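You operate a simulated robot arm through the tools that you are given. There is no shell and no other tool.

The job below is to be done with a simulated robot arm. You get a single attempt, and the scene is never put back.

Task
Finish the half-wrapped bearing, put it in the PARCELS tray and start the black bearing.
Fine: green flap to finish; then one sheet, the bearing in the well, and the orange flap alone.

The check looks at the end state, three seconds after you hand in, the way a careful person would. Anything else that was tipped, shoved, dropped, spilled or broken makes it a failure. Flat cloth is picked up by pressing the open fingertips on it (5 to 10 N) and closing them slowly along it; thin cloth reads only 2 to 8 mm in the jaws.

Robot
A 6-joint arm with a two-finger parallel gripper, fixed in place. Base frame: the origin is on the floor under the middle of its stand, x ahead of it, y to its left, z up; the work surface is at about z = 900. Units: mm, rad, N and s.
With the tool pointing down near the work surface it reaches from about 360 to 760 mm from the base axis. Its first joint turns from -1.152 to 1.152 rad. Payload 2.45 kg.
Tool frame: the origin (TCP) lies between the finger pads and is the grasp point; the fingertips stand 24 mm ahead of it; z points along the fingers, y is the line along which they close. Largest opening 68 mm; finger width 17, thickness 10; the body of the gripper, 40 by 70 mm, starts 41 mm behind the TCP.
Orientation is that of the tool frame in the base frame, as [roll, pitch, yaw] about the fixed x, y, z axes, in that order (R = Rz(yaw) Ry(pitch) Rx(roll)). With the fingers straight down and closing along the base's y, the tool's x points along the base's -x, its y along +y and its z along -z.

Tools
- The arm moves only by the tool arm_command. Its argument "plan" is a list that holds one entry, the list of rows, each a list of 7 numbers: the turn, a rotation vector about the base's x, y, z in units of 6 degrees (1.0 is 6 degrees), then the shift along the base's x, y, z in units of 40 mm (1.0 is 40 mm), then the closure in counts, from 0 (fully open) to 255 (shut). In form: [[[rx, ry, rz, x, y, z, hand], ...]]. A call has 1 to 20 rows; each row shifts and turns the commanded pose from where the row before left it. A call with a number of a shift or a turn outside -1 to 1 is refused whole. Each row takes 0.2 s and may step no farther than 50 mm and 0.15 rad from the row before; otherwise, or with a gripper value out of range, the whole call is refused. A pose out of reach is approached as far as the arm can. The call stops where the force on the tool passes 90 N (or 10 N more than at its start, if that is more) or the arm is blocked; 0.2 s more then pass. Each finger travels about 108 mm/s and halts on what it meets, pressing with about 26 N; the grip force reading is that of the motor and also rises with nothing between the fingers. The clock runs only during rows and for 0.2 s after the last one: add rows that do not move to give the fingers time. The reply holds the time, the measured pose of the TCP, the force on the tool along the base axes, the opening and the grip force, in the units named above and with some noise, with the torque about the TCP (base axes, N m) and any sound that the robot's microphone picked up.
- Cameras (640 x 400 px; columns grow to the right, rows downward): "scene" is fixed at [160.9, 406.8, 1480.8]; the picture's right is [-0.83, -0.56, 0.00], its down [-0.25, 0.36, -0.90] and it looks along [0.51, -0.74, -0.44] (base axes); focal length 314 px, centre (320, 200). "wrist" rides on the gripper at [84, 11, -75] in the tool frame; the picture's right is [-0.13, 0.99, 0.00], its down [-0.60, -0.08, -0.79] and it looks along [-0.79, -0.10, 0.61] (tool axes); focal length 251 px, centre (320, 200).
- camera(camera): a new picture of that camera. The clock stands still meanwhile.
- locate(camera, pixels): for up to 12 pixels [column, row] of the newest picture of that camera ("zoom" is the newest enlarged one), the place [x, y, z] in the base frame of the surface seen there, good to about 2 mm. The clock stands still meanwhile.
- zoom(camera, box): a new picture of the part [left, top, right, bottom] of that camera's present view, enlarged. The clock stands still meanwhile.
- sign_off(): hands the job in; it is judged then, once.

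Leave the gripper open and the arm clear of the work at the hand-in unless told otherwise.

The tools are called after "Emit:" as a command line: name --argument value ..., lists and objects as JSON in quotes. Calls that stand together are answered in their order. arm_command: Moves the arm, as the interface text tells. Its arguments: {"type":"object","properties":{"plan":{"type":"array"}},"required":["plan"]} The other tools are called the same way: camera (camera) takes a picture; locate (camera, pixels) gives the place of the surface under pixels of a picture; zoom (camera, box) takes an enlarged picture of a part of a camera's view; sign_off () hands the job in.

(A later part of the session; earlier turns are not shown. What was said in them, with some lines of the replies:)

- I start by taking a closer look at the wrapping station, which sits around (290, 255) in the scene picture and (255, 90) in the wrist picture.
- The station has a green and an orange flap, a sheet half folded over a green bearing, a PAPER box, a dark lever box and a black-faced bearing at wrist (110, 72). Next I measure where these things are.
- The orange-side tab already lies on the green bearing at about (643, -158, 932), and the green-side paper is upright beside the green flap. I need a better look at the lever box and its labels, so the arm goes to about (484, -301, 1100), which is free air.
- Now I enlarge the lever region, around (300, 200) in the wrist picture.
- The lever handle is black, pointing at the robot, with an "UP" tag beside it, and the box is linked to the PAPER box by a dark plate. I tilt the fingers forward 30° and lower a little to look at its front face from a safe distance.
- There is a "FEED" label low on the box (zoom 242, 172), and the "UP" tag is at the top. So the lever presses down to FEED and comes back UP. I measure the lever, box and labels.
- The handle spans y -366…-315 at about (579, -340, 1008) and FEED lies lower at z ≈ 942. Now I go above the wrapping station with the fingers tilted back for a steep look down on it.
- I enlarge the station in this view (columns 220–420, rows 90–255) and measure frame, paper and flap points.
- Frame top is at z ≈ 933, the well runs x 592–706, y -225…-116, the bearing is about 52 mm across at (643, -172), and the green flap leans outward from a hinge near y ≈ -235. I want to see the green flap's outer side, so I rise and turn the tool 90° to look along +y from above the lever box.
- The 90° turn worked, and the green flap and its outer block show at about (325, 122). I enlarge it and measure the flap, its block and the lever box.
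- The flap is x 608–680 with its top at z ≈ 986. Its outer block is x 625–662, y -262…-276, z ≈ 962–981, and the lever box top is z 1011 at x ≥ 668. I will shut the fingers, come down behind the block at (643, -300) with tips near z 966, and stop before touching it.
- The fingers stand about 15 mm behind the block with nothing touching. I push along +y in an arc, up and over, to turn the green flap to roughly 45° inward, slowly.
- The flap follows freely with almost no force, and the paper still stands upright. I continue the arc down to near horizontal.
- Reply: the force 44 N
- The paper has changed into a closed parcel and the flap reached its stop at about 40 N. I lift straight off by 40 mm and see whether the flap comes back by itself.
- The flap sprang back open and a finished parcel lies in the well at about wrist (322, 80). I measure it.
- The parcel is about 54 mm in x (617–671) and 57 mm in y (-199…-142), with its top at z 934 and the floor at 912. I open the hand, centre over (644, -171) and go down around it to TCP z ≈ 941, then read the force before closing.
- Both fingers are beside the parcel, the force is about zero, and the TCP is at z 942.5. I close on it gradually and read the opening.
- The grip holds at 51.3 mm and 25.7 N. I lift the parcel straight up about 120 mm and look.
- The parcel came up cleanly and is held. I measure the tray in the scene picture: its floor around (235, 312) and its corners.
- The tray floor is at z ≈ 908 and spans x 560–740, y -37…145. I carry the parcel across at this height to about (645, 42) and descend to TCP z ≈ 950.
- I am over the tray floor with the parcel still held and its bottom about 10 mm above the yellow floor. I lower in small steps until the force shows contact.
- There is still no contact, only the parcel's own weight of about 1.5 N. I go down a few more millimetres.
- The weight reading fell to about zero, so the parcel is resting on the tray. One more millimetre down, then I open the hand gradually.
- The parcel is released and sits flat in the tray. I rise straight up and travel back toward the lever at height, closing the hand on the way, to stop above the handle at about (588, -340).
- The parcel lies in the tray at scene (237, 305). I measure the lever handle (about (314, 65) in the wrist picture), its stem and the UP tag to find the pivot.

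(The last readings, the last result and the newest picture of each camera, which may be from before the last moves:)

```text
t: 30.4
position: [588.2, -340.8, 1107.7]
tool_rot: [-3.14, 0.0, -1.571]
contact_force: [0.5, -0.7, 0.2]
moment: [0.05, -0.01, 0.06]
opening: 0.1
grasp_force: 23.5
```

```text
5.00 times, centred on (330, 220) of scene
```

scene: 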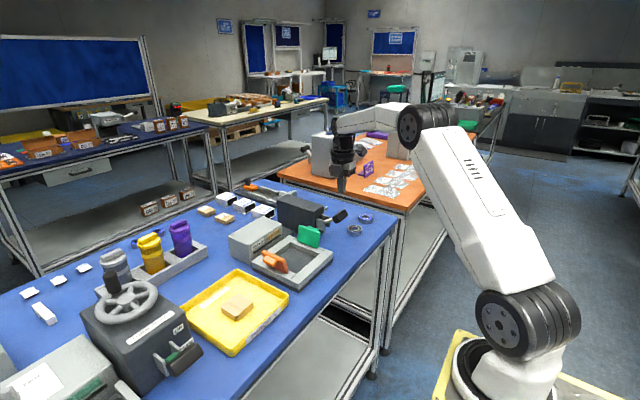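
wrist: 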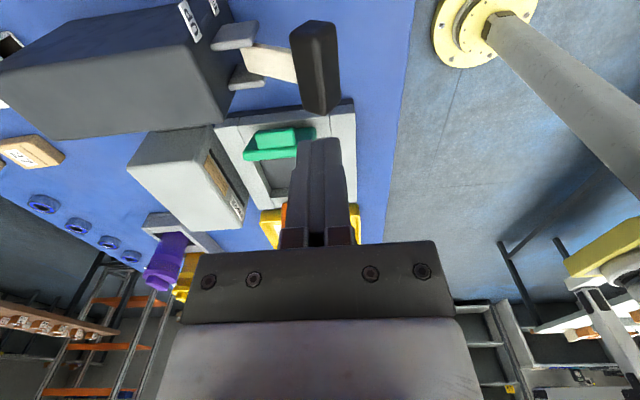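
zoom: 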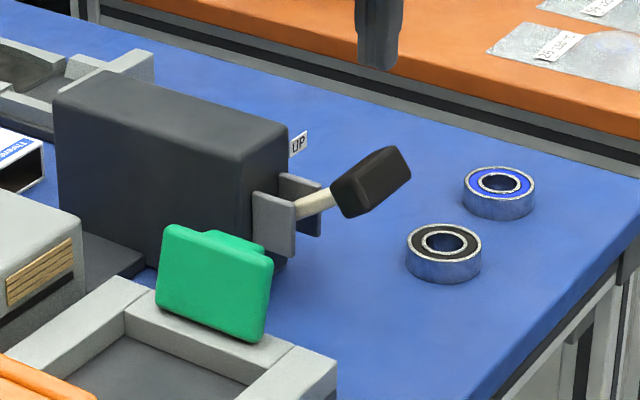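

The lever arm slopes up about 39° toward the robot, its pivot is near (648, -341, 960), and the handle's top ridge is at (591, 1020). I come down on it with shut fingers at x ≈ 592 and press down about 50 mm, then check.

Emit:
arm_command --plan '[[[0, 0, 0, 0.05, 0, -0.72, 255], [0, 0, 0, 0.05, 0, -0.72, 255], [0, 0, 0, -0.05, 0, -0.2, 255], [0, 0, 0, -0.05, 0, -0.225, 255], [0, 0, 0, -0.05, 0, -0.225, 255], [0, 0, 0, -0.05, 0, -0.225, 255], [0, 0, 0, -0.05, 0, -0.225, 255], [0, 0, 0, -0.05, 0, -0.225, 255]]]'

Emit:
zoom --camera "scene" --box '[240, 180, 380, 290]'

Emit:
camera --camera "wrist"

```text
t: 32.2
position: [581.3, -340.1, 999.1]
tool_rot: [-3.14, -0.002, -1.57]
contact_force: [-0.7, -2.3, 1.4]
moment: [-0.04, 0.01, 0.03]
opening: 0.1
grasp_force: 23.1
```

```text
3.64 times, centred on (310, 235) of scene
```

zoom: 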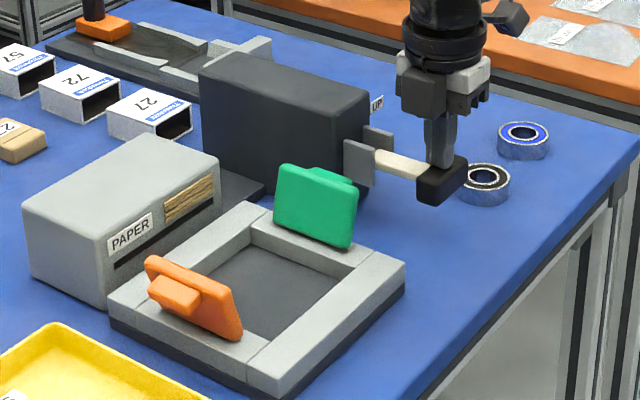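

```text
taken
```

wrist: 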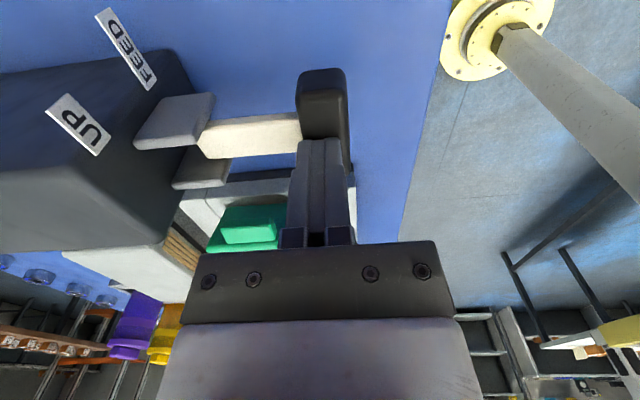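

The lever follows with little force and is now near horizontal. I keep pressing down along its arc, about 40 mm more.

Emit:
arm_command --plan '[[[0, 0, 0, 0, 0, -0.225, 255], [0, 0, 0, 0.0, 0, -0.225, 255], [0, 0, 0, 0.02, 0, -0.225, 255], [0, 0, 0, 0.03, 0, -0.2, 255], [0, 0, 0, 0.03, 0, -0.15, 255]]]'

Emit:
zoom --camera "scene" --box '[240, 180, 380, 290]'

Emit:
camera --camera "wrist"

```text
t: 33.4
position: [583.1, -340.1, 973.9]
tool_rot: [-3.141, -0.003, -1.571]
contact_force: [-17.2, 9.2, 25.5]
moment: [0.42, 0.24, 0.12]
opening: 0.0
grasp_force: 23.6
stopped in row 5: the force on the tool passed its limit at 96 N (the readings are from after the stop); the commanded pose is now the measured one
```

```text
3.64 times, centred on (310, 235) of scene
```

zoom: 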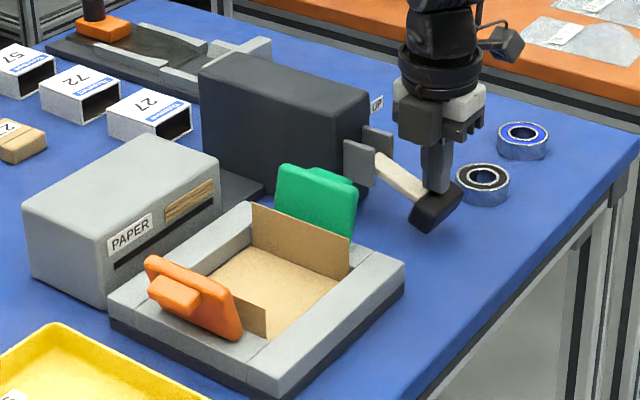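

```text
taken
```

wrist: 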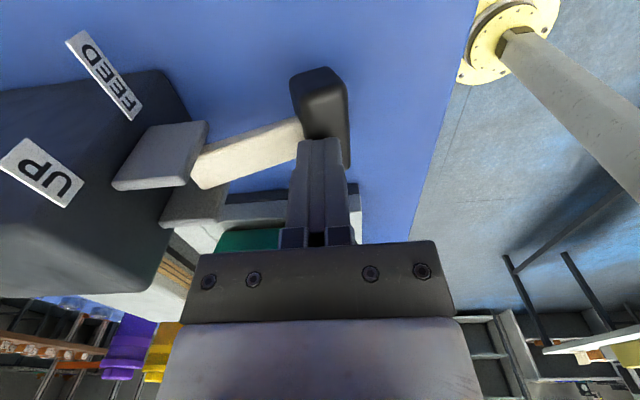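

The lever reached its stop and one sheet now lies in the well with upright ends at both flaps. I lift off and see whether the lever returns UP by itself.

Emit:
arm_command --plan '[[[0, 0, 0, 0, 0, 0.3, 255], [0, 0, 0, 0, 0, 0.6, 255], [0, 0, 0, 0, 0, 0.8, 255], [0, 0, 0, 0, 0, 0.9, 255], [0, 0, 0, 0, 0, 0.8, 255], [0, 0, 0, 0, 0, 0, 255]]]'

Emit:
zoom --camera "scene" --box '[240, 180, 380, 290]'

Emit:
camera --camera "wrist"

```text
t: 34.8
position: [581.7, -340.6, 1106.7]
tool_rot: [-3.139, -0.002, -1.571]
contact_force: [0.2, -0.6, 0.4]
moment: [-0.04, 0.02, -0.03]
opening: 0.0
grasp_force: 23.3
```

```text
3.64 times, centred on (310, 235) of scene
```

zoom: 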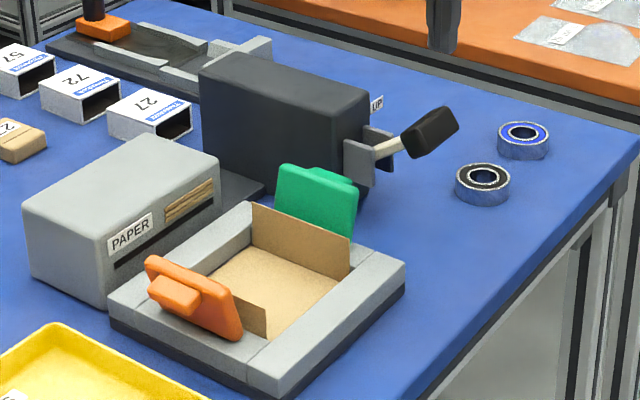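

```text
taken
```

wrist: 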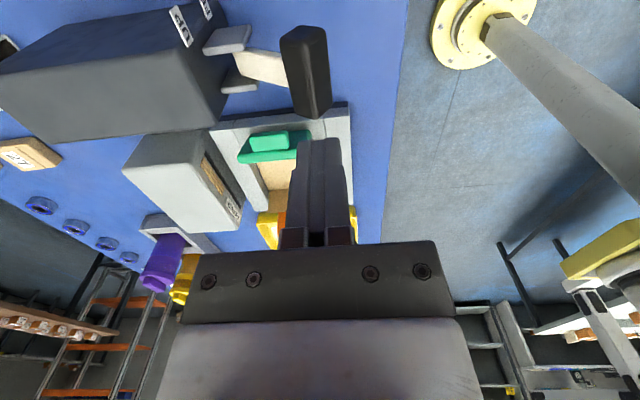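

The lever sprang back up, and there is exactly one sheet with both ends standing. Next is the black bearing at scene (355, 230), so I open the hand and move above it at about (587, -443), staying high to measure.

Emit:
arm_command --plan '[[[0, 0, 0, 0.05, -0.9, 0, 0], [0, 0, 0, 0.05, -0.9, 0, 0], [0, 0, 0, 0.03, -0.75, 0, 0], [0, 0, 0, 0, 0, -0.9, 0], [0, 0, 0, 0, 0, -0.9, 0], [0, 0, 0, 0, 0, -0.4, 0], [0, 0, 0, 0, 0, 0, 0]]]'

Emit:
camera --camera "wrist"

Emit:
zoom --camera "scene" --box '[320, 190, 400, 250]'

```text
t: 36.4
position: [588.6, -442.6, 1018.4]
tool_rot: [-3.14, -0.004, -1.571]
contact_force: [-0.7, 0.2, 0.1]
moment: [-0.02, 0.05, 0.02]
opening: 67.9
grasp_force: 0.0
```

```text
taken
```

wrist: 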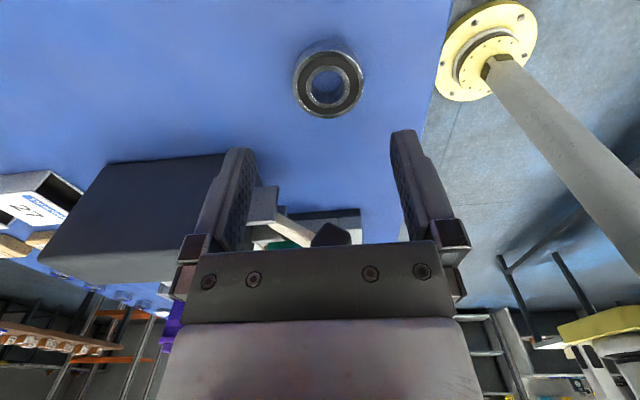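

```text
6.67 times, centred on (360, 220) of scene
```

zoom: 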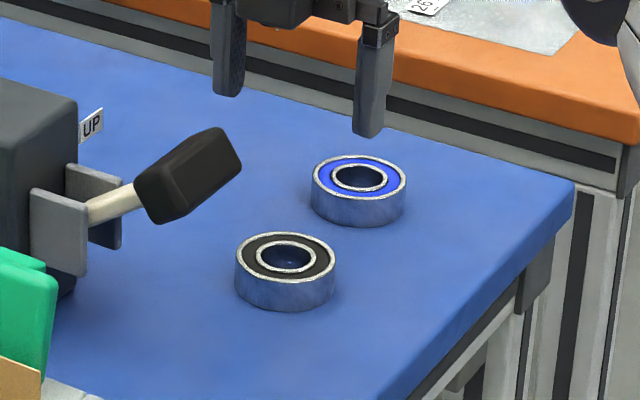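

The black-sealed bearing shows at wrist (328, 85). I measure its rim and height.

Emit:
zoom --camera "wrist" --box '[270, 25, 390, 135]'

Emit:
locate --camera "wrist" --pixels '[[297, 83], [361, 84], [328, 54], [328, 116], [308, 62], [350, 61], [307, 106], [352, 106], [327, 85], [328, 44], [290, 80], [368, 80]]'

```text
3.64 times, centred on (330, 80) of wrist
```

zoom: 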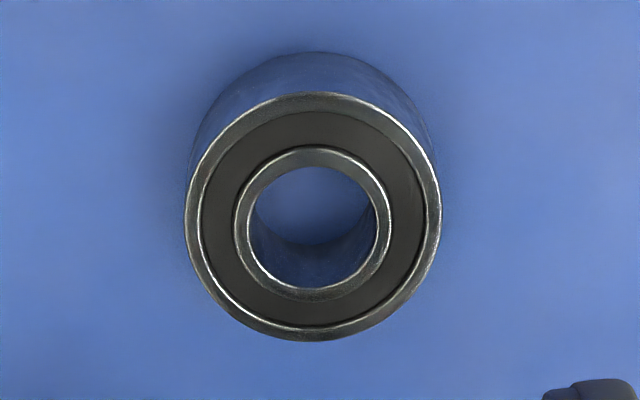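

```text
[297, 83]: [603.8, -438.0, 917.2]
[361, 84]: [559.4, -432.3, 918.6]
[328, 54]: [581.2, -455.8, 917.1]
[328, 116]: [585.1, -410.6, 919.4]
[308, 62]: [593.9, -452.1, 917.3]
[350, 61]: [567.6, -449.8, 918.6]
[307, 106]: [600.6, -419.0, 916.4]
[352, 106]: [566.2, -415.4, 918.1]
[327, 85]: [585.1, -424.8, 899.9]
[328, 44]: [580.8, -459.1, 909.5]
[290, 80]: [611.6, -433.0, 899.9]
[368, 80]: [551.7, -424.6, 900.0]
```

The bearing's centre is about (582, -432.5), roughly 47 mm across, with its top at z 918 and the table at 900. I shift over it and descend to TCP z ≈ 929 with the hand open.

Emit:
arm_command --plan '[[[0, 0, 0, -0.16, 0.25, 0, 0], [0, 0, 0, 0, 0, -0.6, 0], [0, 0, 0, 0, 0, -0.6, 0], [0, 0, 0, 0, 0, -0.5, 0], [0, 0, 0, 0, 0, -0.35, 0], [0, 0, 0, 0, 0, -0.18, 0], [0, 0, 0, 0, 0, 0, 0]]]'

Emit:
camera --camera "wrist"

Emit:
zoom --camera "scene" --box '[300, 180, 400, 260]'

```text
t: 38.0
position: [582.9, -432.2, 930.4]
tool_rot: [-3.141, -0.004, -1.571]
contact_force: [0.7, 0.6, 1.2]
moment: [0.01, -0.01, 0.02]
opening: 68.2
grasp_force: 0.0
```

```text
taken
```

wrist: 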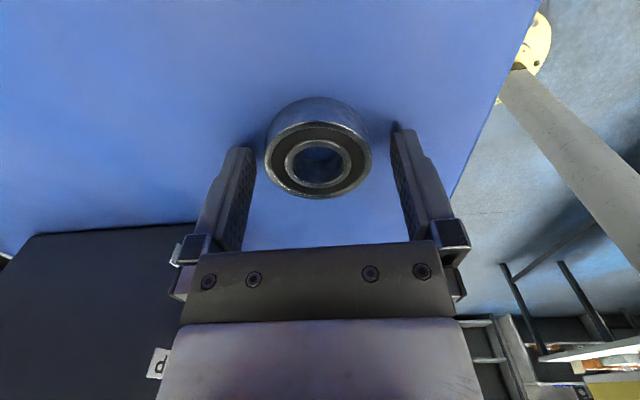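

```text
5.00 times, centred on (350, 220) of scene
```

zoom: 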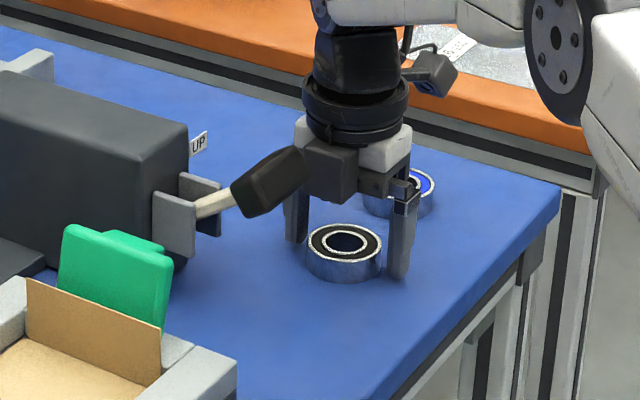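

Before closing I check the bearing's centre once more from this close view (rim around (318, 160)).

Emit:
locate --camera "wrist" --pixels '[[318, 125], [319, 196], [268, 158], [369, 158], [390, 130], [252, 150], [284, 135], [352, 135], [285, 186], [354, 186]]'

```text
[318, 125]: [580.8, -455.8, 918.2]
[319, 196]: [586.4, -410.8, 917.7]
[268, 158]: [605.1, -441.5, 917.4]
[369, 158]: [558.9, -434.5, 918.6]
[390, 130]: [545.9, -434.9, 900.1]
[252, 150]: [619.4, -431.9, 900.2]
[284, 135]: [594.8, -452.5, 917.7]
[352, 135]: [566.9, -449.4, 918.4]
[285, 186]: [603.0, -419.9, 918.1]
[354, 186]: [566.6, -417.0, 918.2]
```

The centre is about (583, -434), within 2 mm of the hand. I close gradually.

Emit:
arm_command --plan '[[[0, 0, 0, 0, -0.03, -0.02, 40], [0, 0, 0, 0, 0, 0, 70], [0, 0, 0, 0, 0, 0, 90], [0, 0, 0, 0, 0, 0, 115], [0, 0, 0, 0, 0, 0, 115], [0, 0, 0, 0, 0, 0, 115]]]'

Emit:
camera --camera "wrist"

```text
t: 39.4
position: [583.3, -433.6, 928.5]
tool_rot: [-3.14, -0.003, -1.571]
contact_force: [0.0, 0.7, -0.3]
moment: [0.03, 0.05, 0.01]
opening: 50.6
grasp_force: 25.6
```

```text
taken
```

wrist: 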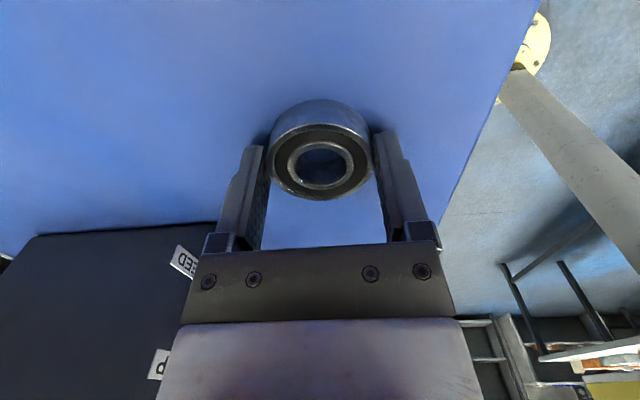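

The bearing is gripped at 50.6 mm and 25.6 N. I lift slowly to TCP z ≈ 1080, well above the lever handle (1022), and check.

Emit:
arm_command --plan '[[[0, 0, 0, 0, 0, 0.2, 115], [0, 0, 0, 0, 0, 0.4, 115], [0, 0, 0, 0, 0, 0.6, 115], [0, 0, 0, 0, 0, 0.8, 115], [0, 0, 0, 0, 0, 0.8, 115], [0, 0, 0, 0, 0, 0.8, 115], [0, 0, 0, 0, 0, 0.6, 115], [0, 0, 0, 0, 0, 0, 115]]]'

Emit:
camera --camera "wrist"

Emit:
zoom --camera "scene" --box '[240, 160, 400, 290]'

```text
t: 41.2
position: [583.0, -435.7, 1098.4]
tool_rot: [-3.14, 0.0, -1.569]
contact_force: [-0.1, 0.7, -0.8]
moment: [0.01, 0.02, -0.02]
opening: 50.9
grasp_force: 26.1
```

```text
taken
```

wrist: 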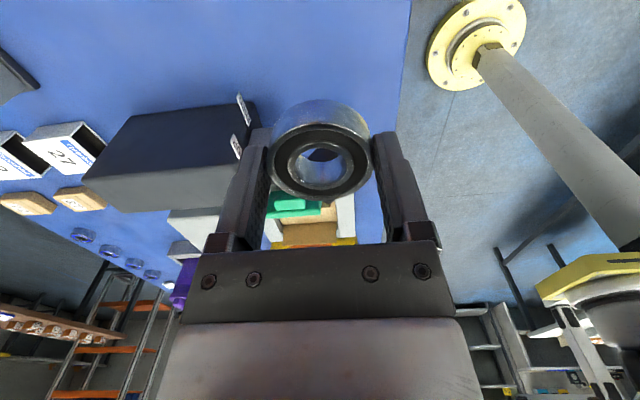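

```text
3.08 times, centred on (320, 225) of scene
```

zoom: 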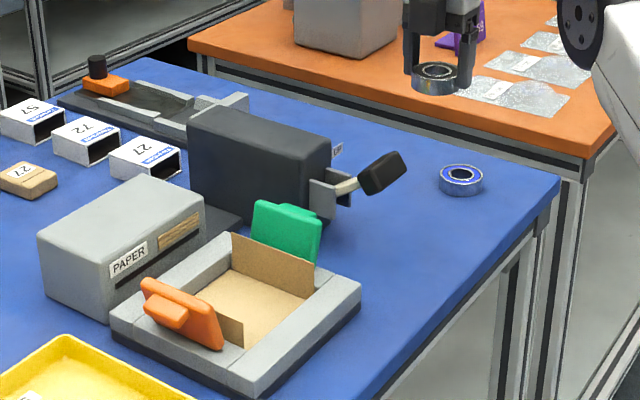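

The bearing is held level and nothing else moved. I carry it over the lever at this height to above the well centre (643.5, -170.5).

Emit:
arm_command --plan '[[[0, 0, 0, 0.1, 0.45, 0, 115], [0, 0, 0, 0.2, 0.85, 0, 115], [0, 0, 0, 0.2, 0.85, 0, 115], [0, 0, 0, 0.2, 0.85, 0, 115], [0, 0, 0, 0.2, 0.85, 0, 115], [0, 0, 0, 0.2, 0.85, 0, 115], [0, 0, 0, 0.2, 0.85, 0, 115], [0, 0, 0, 0.15, 0.7, 0, 115], [0, 0, 0, 0.06, 0.36, 0, 115], [0, 0, 0, 0, 0, 0, 115]]]'

Emit:
camera --camera "wrist"

Emit:
zoom --camera "scene" --box '[240, 160, 400, 290]'

```text
t: 43.4
position: [642.8, -169.6, 1095.6]
tool_rot: [-3.139, -0.002, -1.572]
contact_force: [0.8, 0.9, -0.8]
moment: [0.0, 0.01, 0.0]
opening: 51.0
grasp_force: 25.9
```

```text
taken
```

wrist: 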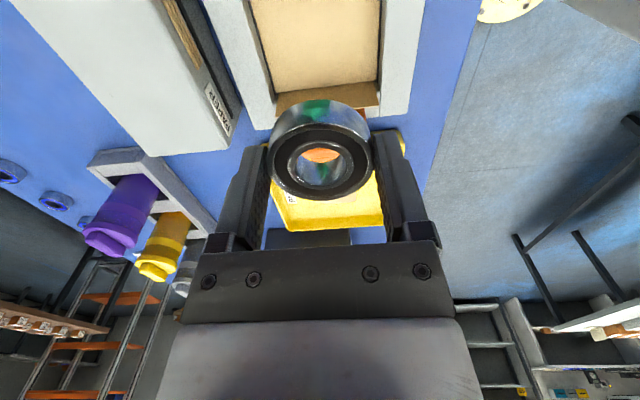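

```text
3.08 times, centred on (320, 225) of scene
```

zoom: 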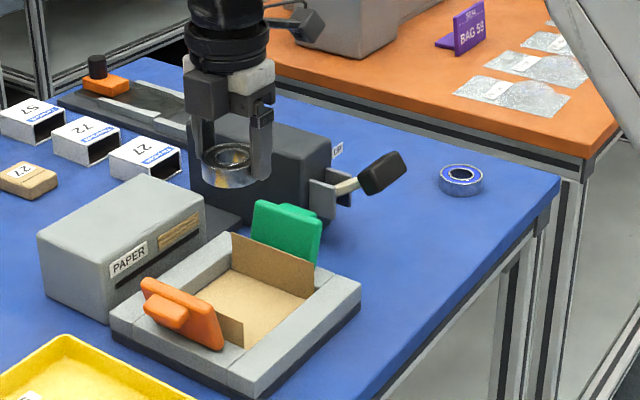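

Everything is clear below. I descend into the well to TCP z ≈ 950, which keeps the bearing about 8 mm above the sheet.

Emit:
arm_command --plan '[[[0, 0, 0, 0.01, -0.02, -0.6, 115], [0, 0, 0, 0.01, 0, -0.8, 115], [0, 0, 0, 0, 0, -0.8, 115], [0, 0, 0, 0, 0, -0.7, 115], [0, 0, 0, 0, 0, -0.45, 115], [0, 0, 0, 0, 0, -0.25, 115], [0, 0, 0, 0, 0, 0, 115]]]'

Emit:
camera --camera "wrist"

Emit:
zoom --camera "scene" --box '[240, 190, 360, 290]'

```text
t: 45.0
position: [641.1, -169.7, 953.3]
tool_rot: [-3.14, -0.002, -1.568]
contact_force: [1.0, 0.1, -1.4]
moment: [-0.03, -0.04, -0.02]
opening: 50.6
grasp_force: 25.9
```

```text
taken
```

wrist: 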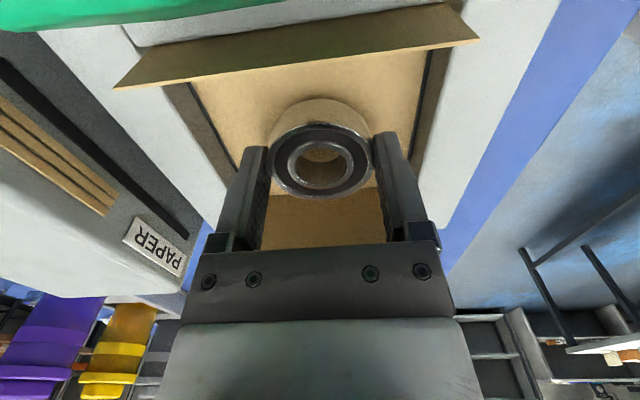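

```text
4.00 times, centred on (300, 240) of scene
```

zoom: 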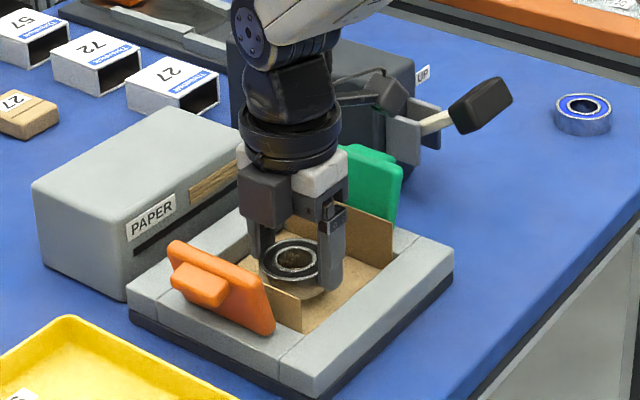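

The bearing hangs just above the sheet between both upright ends. I nudge 2.5 mm in +x and lower about 9 mm in small steps.

Emit:
arm_command --plan '[[[0, 0, 0, 0.06, -0.025, -0.1, 115], [0, 0, 0, 0, 0, -0.08, 115], [0, 0, 0, 0, 0, -0.05, 115], [0, 0, 0, 0, 0, 0, 115]]]'

```text
t: 46.0
position: [645.7, -171.0, 942.9]
tool_rot: [-3.141, -0.002, -1.57]
contact_force: [0.7, -0.4, -1.3]
moment: [0.01, -0.01, 0.02]
opening: 50.8
grasp_force: 25.6
```

The reading is still only the weight, so I go down 2 mm at a time until it is taken up.

Emit:
arm_command --plan '[[[0, 0, 0, -0.03, 0, -0.04, 115], [0, 0, 0, 0, 0, 0, 115]]]'

Emit:
zoom --camera "scene" --box '[260, 210, 340, 280]'

```text
t: 46.6
position: [644.9, -170.1, 941.6]
tool_rot: [-3.139, -0.003, -1.571]
contact_force: [-0.7, 0.2, -1.4]
moment: [-0.01, -0.01, -0.01]
opening: 50.6
grasp_force: 26.7
```

```text
5.71 times, centred on (300, 245) of scene
```

zoom: 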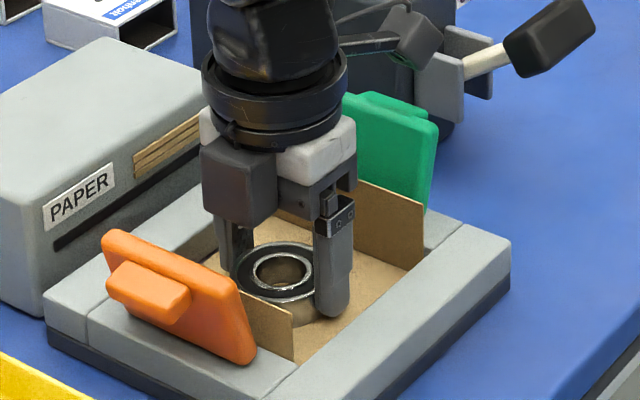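

Weight is still in the hand, so I lower another 2 mm.

Emit:
arm_command --plan '[[[0, 0, 0, 0, 0, -0.05, 115], [0, 0, 0, 0, 0, 0, 115]]]'

```text
t: 47.2
position: [645.8, -172.0, 941.9]
tool_rot: [-3.138, -0.004, -1.57]
contact_force: [-4.5, 3.5, 16.1]
moment: [0.23, 0.34, 0.09]
opening: 51.0
grasp_force: 26.3
```

16 N upward means the bearing now rests on the sheet. I ease back 1.5 mm to unload it, then open gradually.

Emit:
arm_command --plan '[[[0, 0, 0, 0, 0, 0.035, 115], [0, 0, 0, 0, 0, 0, 90], [0, 0, 0, 0, 0, 0, 60], [0, 0, 0, 0, 0, 0, 30], [0, 0, 0, 0, 0, 0, 0], [0, 0, 0, 0, 0, 0, 0]]]'

Emit:
camera --camera "wrist"

Emit:
zoom --camera "scene" --box '[260, 210, 340, 280]'

```text
t: 48.6
position: [643.3, -169.8, 940.9]
tool_rot: [3.141, -0.004, -1.571]
contact_force: [0.3, 0.2, -0.6]
moment: [0.04, -0.03, -0.01]
opening: 68.1
grasp_force: 0.0
```

```text
taken
```

wrist: 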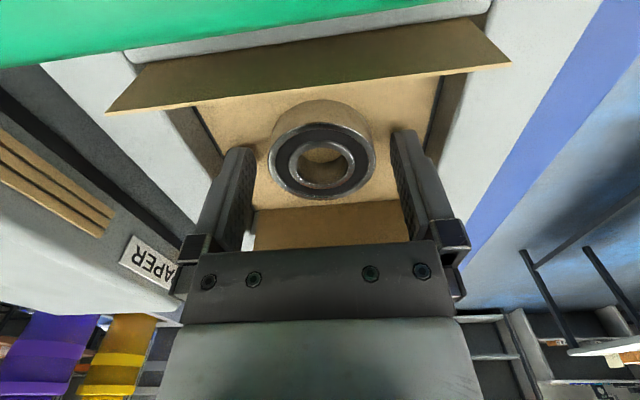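

```text
5.71 times, centred on (300, 245) of scene
```

zoom: 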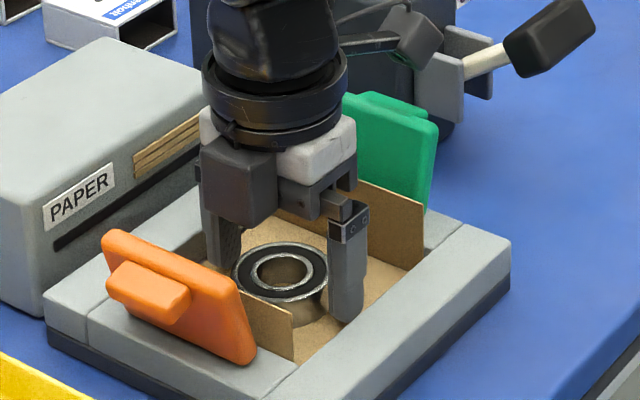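

The bearing is free and flat on the sheet. I rise straight up 130 mm, then check its place in the well.

Emit:
arm_command --plan '[[[0, 0, 0, 0, 0, 0.3, 0], [0, 0, 0, 0, 0, 0.6, 0], [0, 0, 0, 0, 0, 0.8, 0], [0, 0, 0, 0, 0, 0.8, 0], [0, 0, 0, 0, 0, 0.8, 0], [0, 0, 0, 0, 0, 0, 0]]]'

Emit:
camera --camera "wrist"

Emit:
zoom --camera "scene" --box '[240, 190, 360, 290]'

```text
t: 50.0
position: [644.9, -170.6, 1074.0]
tool_rot: [-3.139, -0.001, -1.569]
contact_force: [0.0, 0.4, -0.3]
moment: [0.03, 0.0, 0.0]
opening: 68.0
grasp_force: 0.0
```

```text
taken
```

wrist: 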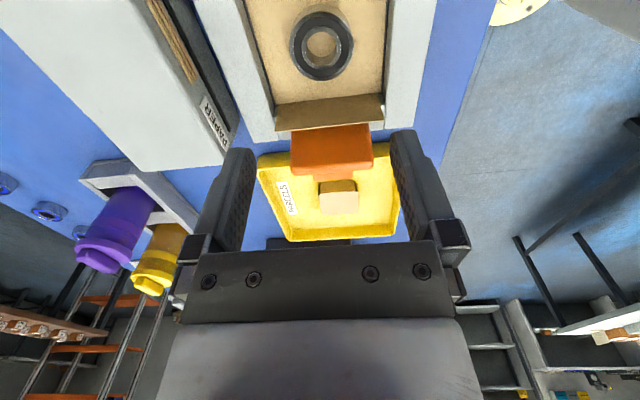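

```text
4.00 times, centred on (300, 240) of scene
```

zoom: 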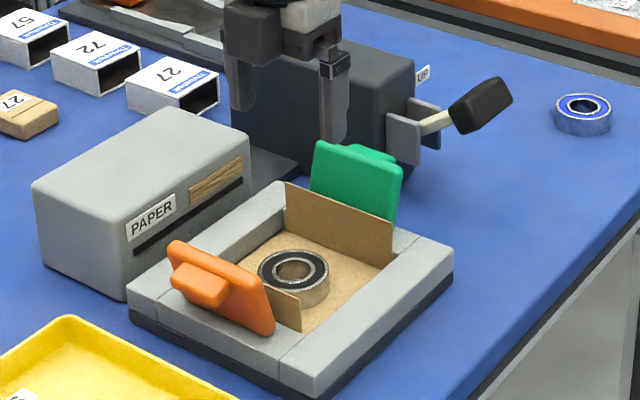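

I measure the bearing's rim at wrist (322, 45) and the orange flap's points at (331, 150) for the push.

Emit:
locate --camera "wrist" --pixels '[[294, 45], [351, 44], [322, 17], [323, 75], [331, 150], [293, 140], [371, 130], [330, 165], [294, 170], [372, 165], [330, 130], [339, 196]]'

Emit:
zoom --camera "wrist" --box '[240, 80, 430, 240]'

Emit:
locate --camera "scene" --pixels '[[275, 263], [270, 259], [281, 262], [284, 256], [290, 268], [296, 240], [306, 248], [262, 252]]'

```text
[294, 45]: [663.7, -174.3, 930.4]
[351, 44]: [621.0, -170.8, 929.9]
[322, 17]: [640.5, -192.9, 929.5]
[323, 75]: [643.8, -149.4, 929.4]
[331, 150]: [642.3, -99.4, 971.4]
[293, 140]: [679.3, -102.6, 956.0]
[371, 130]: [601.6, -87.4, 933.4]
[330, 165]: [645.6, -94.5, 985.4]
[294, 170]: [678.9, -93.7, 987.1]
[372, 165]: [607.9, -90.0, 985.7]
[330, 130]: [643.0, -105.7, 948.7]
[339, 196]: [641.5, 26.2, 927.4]
```

```text
2.50 times, centred on (335, 160) of wrist
```

zoom: 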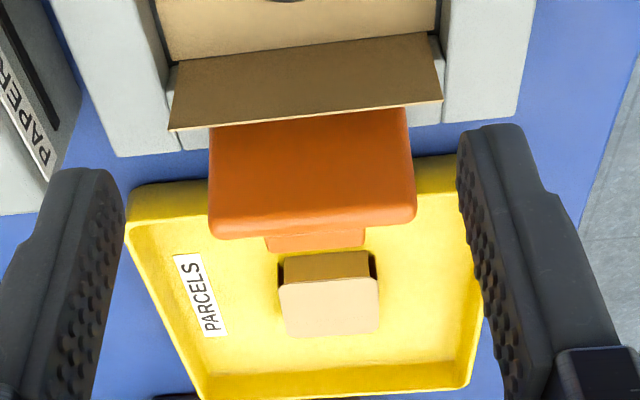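

```text
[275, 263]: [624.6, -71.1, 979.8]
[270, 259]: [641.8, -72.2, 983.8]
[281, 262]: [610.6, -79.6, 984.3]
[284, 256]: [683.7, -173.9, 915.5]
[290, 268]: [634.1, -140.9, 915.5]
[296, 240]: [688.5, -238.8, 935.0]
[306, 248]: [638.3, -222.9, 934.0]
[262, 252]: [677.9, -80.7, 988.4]
```

The bearing is centred at (642, -171), and the orange flap mirrors the green one, with its hinge near y ≈ -106 and block out to y ≈ -64. I shut the fingers, cross over the orange flap at height, and come down behind its block at (643.5, -41) with tips at z ≈ 966.

Emit:
arm_command --plan '[[[0, 0, 0, -0.01, 0.6, 0, 255], [0, 0, 0, -0.01, 0.9, 0, 255], [0, 0, 0, -0.01, 0.9, 0, 255], [0, 0, 0, 0, 0.84, 0, 255], [0, 0, 0, 0, 0, 0, 255], [0, 0, 0, 0, 0, -0.7, 255], [0, 0, 0, 0, 0, -0.7, 255], [0, 0, 0, 0, 0, -0.7, 255], [0, 0, 0, 0, 0, 0, 255]]]'

Emit:
camera --camera "wrist"

Emit:
zoom --camera "scene" --box '[220, 190, 360, 310]'

```text
t: 52.0
position: [645.4, -42.8, 988.3]
tool_rot: [-3.14, -0.002, -1.571]
contact_force: [0.0, 1.2, -0.8]
moment: [0.01, 0.01, -0.01]
opening: 0.0
grasp_force: 23.6
```

```text
taken
```

wrist: 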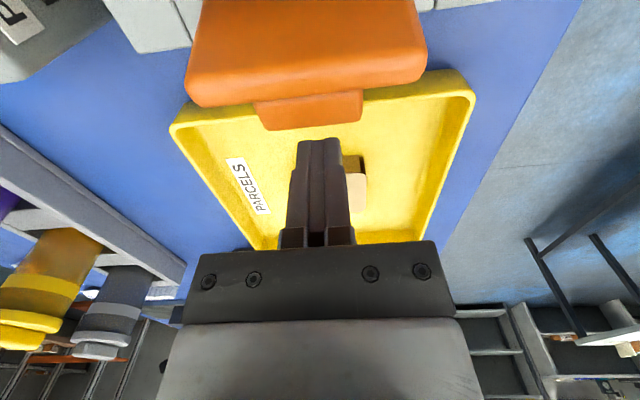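

```text
3.33 times, centred on (290, 250) of scene
```

zoom: 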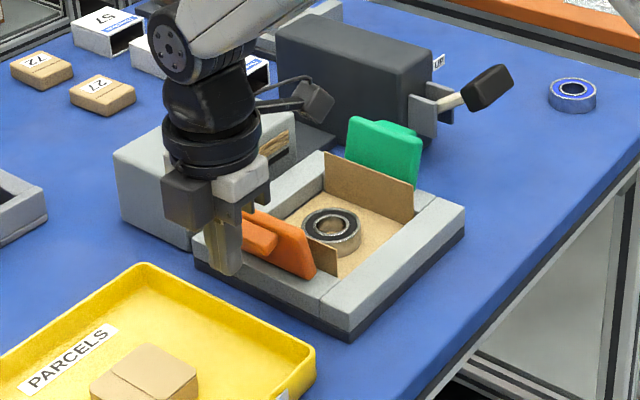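

The fingers stand behind the orange block with about 13 mm of air. I push along -y in the same up-and-over arc.

Emit:
arm_command --plan '[[[0, 0, 0, 0, -0.19, 0.03, 255], [0, 0, 0, 0, -0.18, 0, 255], [0, 0, 0, 0, -0.19, 0.11, 255], [0, 0, 0, 0, -0.19, 0.11, 255], [0, 0, 0, 0, -0.175, 0.09, 255], [0, 0, 0, 0, -0.175, 0.085, 255], [0, 0, 0, 0, -0.18, 0.04, 255], [0, 0, 0, 0, -0.18, 0.035, 255], [0, 0, 0, 0, -0.18, -0.025, 255], [0, 0, 0, 0, -0.15, -0.025, 255]]]'

Emit:
zoom --camera "scene" --box '[220, 190, 360, 310]'

Emit:
camera --camera "wrist"

```text
t: 54.2
position: [643.8, -113.9, 1005.5]
tool_rot: [-3.141, -0.002, -1.569]
contact_force: [0.4, 1.0, -0.2]
moment: [0.0, -0.04, 0.03]
opening: 0.0
grasp_force: 23.0
```

```text
3.33 times, centred on (290, 250) of scene
```

zoom: 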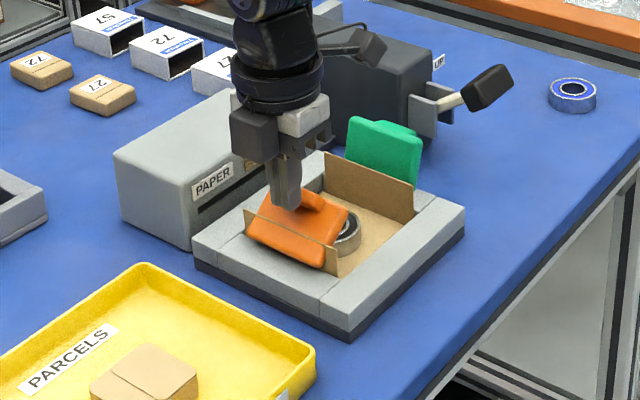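

```text
taken
```

wrist: 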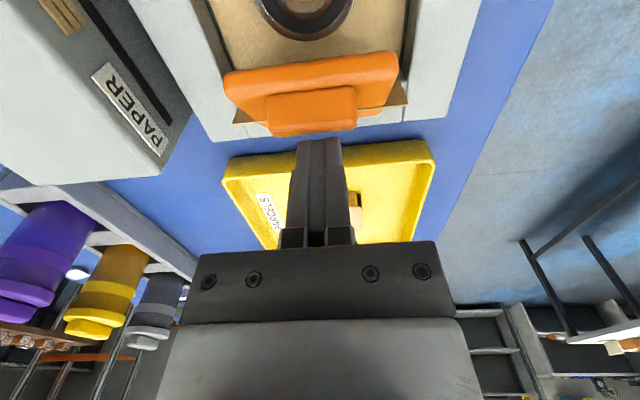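

The orange flap is about half over, force near zero. I finish the arc down toward horizontal.

Emit:
arm_command --plan '[[[0, 0, 0, 0, -0.175, -0.07, 255], [0, 0, 0, 0, -0.175, -0.07, 255], [0, 0, 0, 0, -0.1625, -0.11, 255], [0, 0, 0, 0, -0.1625, -0.11, 255], [0, 0, 0, 0, -0.16, -0.13, 255], [0, 0, 0, 0, -0.16, -0.12, 255], [0, 0, 0, 0, 0, 0, 255]]]'

Emit:
zoom --camera "scene" --box '[220, 190, 360, 310]'

Emit:
camera --camera "wrist"

```text
t: 55.8
position: [645.8, -153.0, 987.9]
tool_rot: [-3.126, -0.007, -1.57]
contact_force: [-0.4, 19.3, 38.9]
moment: [0.53, 0.12, -0.04]
opening: 0.0
grasp_force: 23.7
```

```text
3.33 times, centred on (290, 250) of scene
```

zoom: 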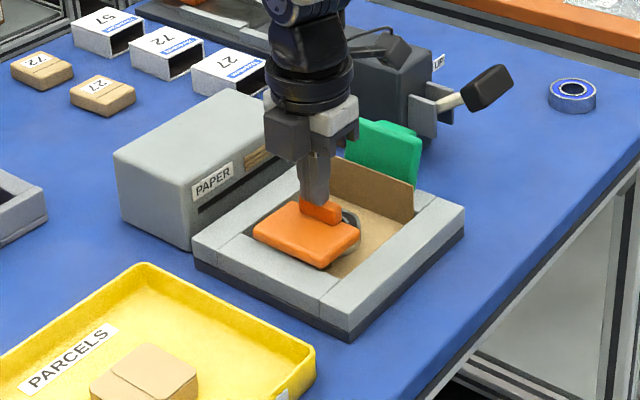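

```text
taken
```

wrist: 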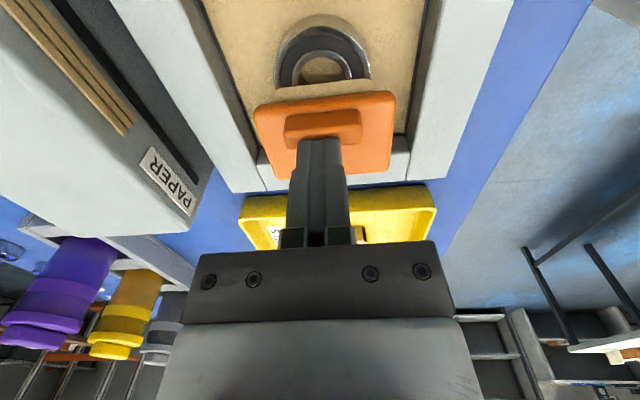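

The flap is at its stop at 39 N and the upright orange-side paper is gone, so it has folded under the flap. I lift off, leaning slightly back so the returning flap is not caught.

Emit:
arm_command --plan '[[[0, 0, 0, 0, 0.05, 0.3, 255], [0, 0, 0, 0, 0, 0.7, 255], [0, 0, 0, 0, 0, 0.8, 255], [0, 0, 0, 0, 0, 0.8, 255], [0, 0, 0, 0, 0, 0.6, 255], [0, 0, 0, 0, 0, 0, 255]]]'

Emit:
zoom --camera "scene" --box '[220, 190, 360, 310]'

Emit:
camera --camera "wrist"

```text
t: 57.2
position: [644.3, -151.1, 1110.9]
tool_rot: [3.14, -0.002, -1.569]
contact_force: [-0.8, -0.2, 0.2]
moment: [-0.01, 0.03, 0.01]
opening: 0.2
grasp_force: 24.0
```

```text
3.33 times, centred on (290, 250) of scene
```

zoom: 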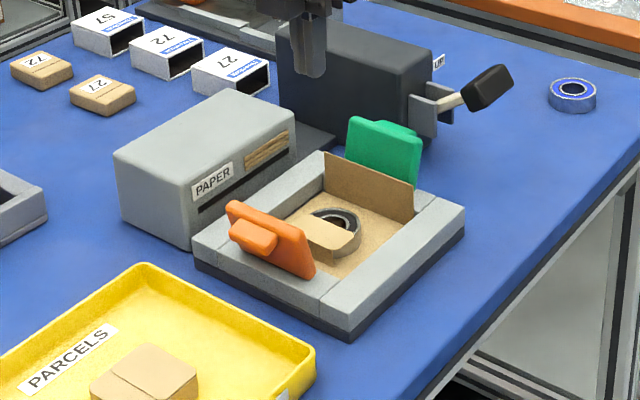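

```text
taken
```

wrist: 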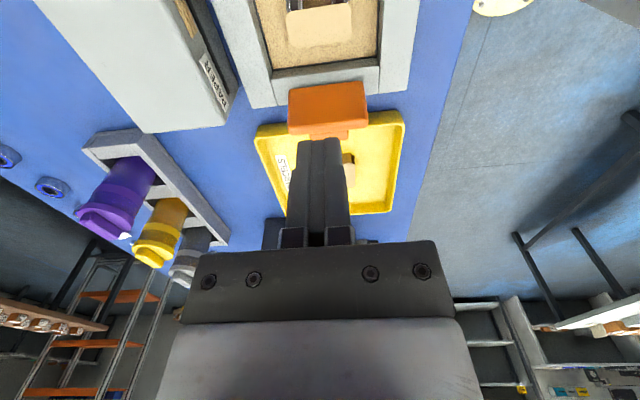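

The orange flap sprang back, and its paper tab now lies over the black bearing while the green end stays upright, just like the starting half-wrap. I open the hand and withdraw up and back, clear of the work.

Emit:
arm_command --plan '[[[0, 0, 0, 0, 0, 0.8, 255], [0, 0, 0, -0.3, 0, 0.9, 0], [0, 0, 0, -0.6, 0, 0.8, 0], [0, 0, 0, -0.7, 0, 0.7, 0], [0, 0, 0, -0.7, 0, 0.7, 0], [0, 0, 0, -0.7, 0, 0.3, 0], [0, 0, 0, -0.5, 0, 0, 0], [0, 0, 0, 0, 0, 0, 0], [0, 0, 0, 0, 0, 0, 0]]]'

Emit:
camera --camera "scene"

Emit:
zoom --camera "scene" --box '[170, 180, 400, 330]'

Emit:
camera --camera "wrist"

```text
t: 59.2
position: [503.1, -150.8, 1279.1]
tool_rot: [-3.139, -0.004, -1.571]
contact_force: [-0.1, 0.3, -0.4]
moment: [-0.01, 0.02, 0.0]
opening: 68.1
grasp_force: 0.0
```

```text
taken
```

scene: 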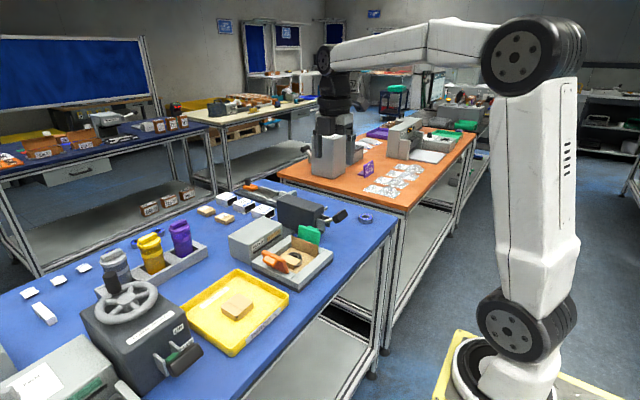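

```text
2.67 times, centred on (285, 255) of scene
```

zoom: 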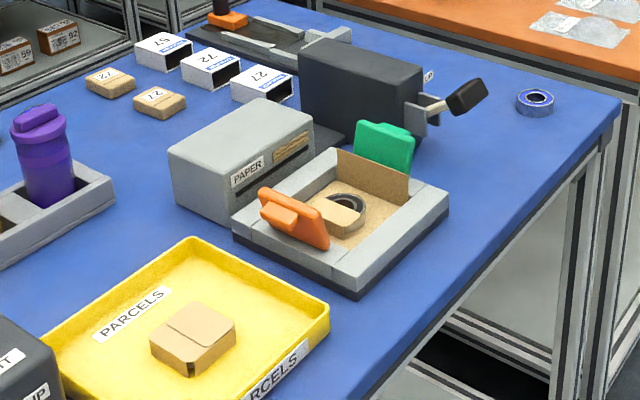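

```text
taken
```

wrist: 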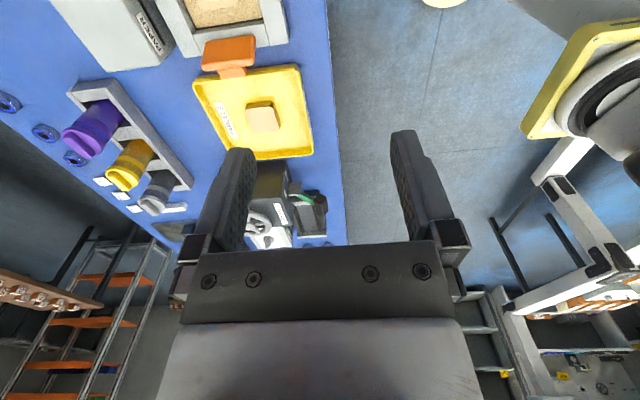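

The parcel is flat in the PARCELS tray. The black bearing lies on one sheet with only the orange tab folded, and both flaps and the lever are back in place. The blue bearing and everything else are as before, and the hand is open and clear, so I hand in.

Emit:
sign_off

```text
The job is handed in.
```

The first bearing is fully wrapped and in the PARCELS tray, and the black bearing is started. I've handed the job in but haven't seen the check's result.

- **Finished parcel:** I closed the green flap over the half-wrapped bearing, which made a closed parcel. The parcel now lies flat near the middle of the PARCELS tray.
- **Black bearing:** I fed one sheet with the lever, set the black bearing in the middle of the well and folded the orange flap only. The green end of the sheet is still upright, as it was on the first bearing at the start.
- **Everything else:** Both flaps and the lever sprang back on their own. The blue bearing and the other items nearby look undisturbed in the last pictures. The hand is open and the arm is clear of the work.

When I pressed the lever, it hit its stop and the force briefly reached 96 N, which ended that move. The sheet had already fed, and I saw no damage.
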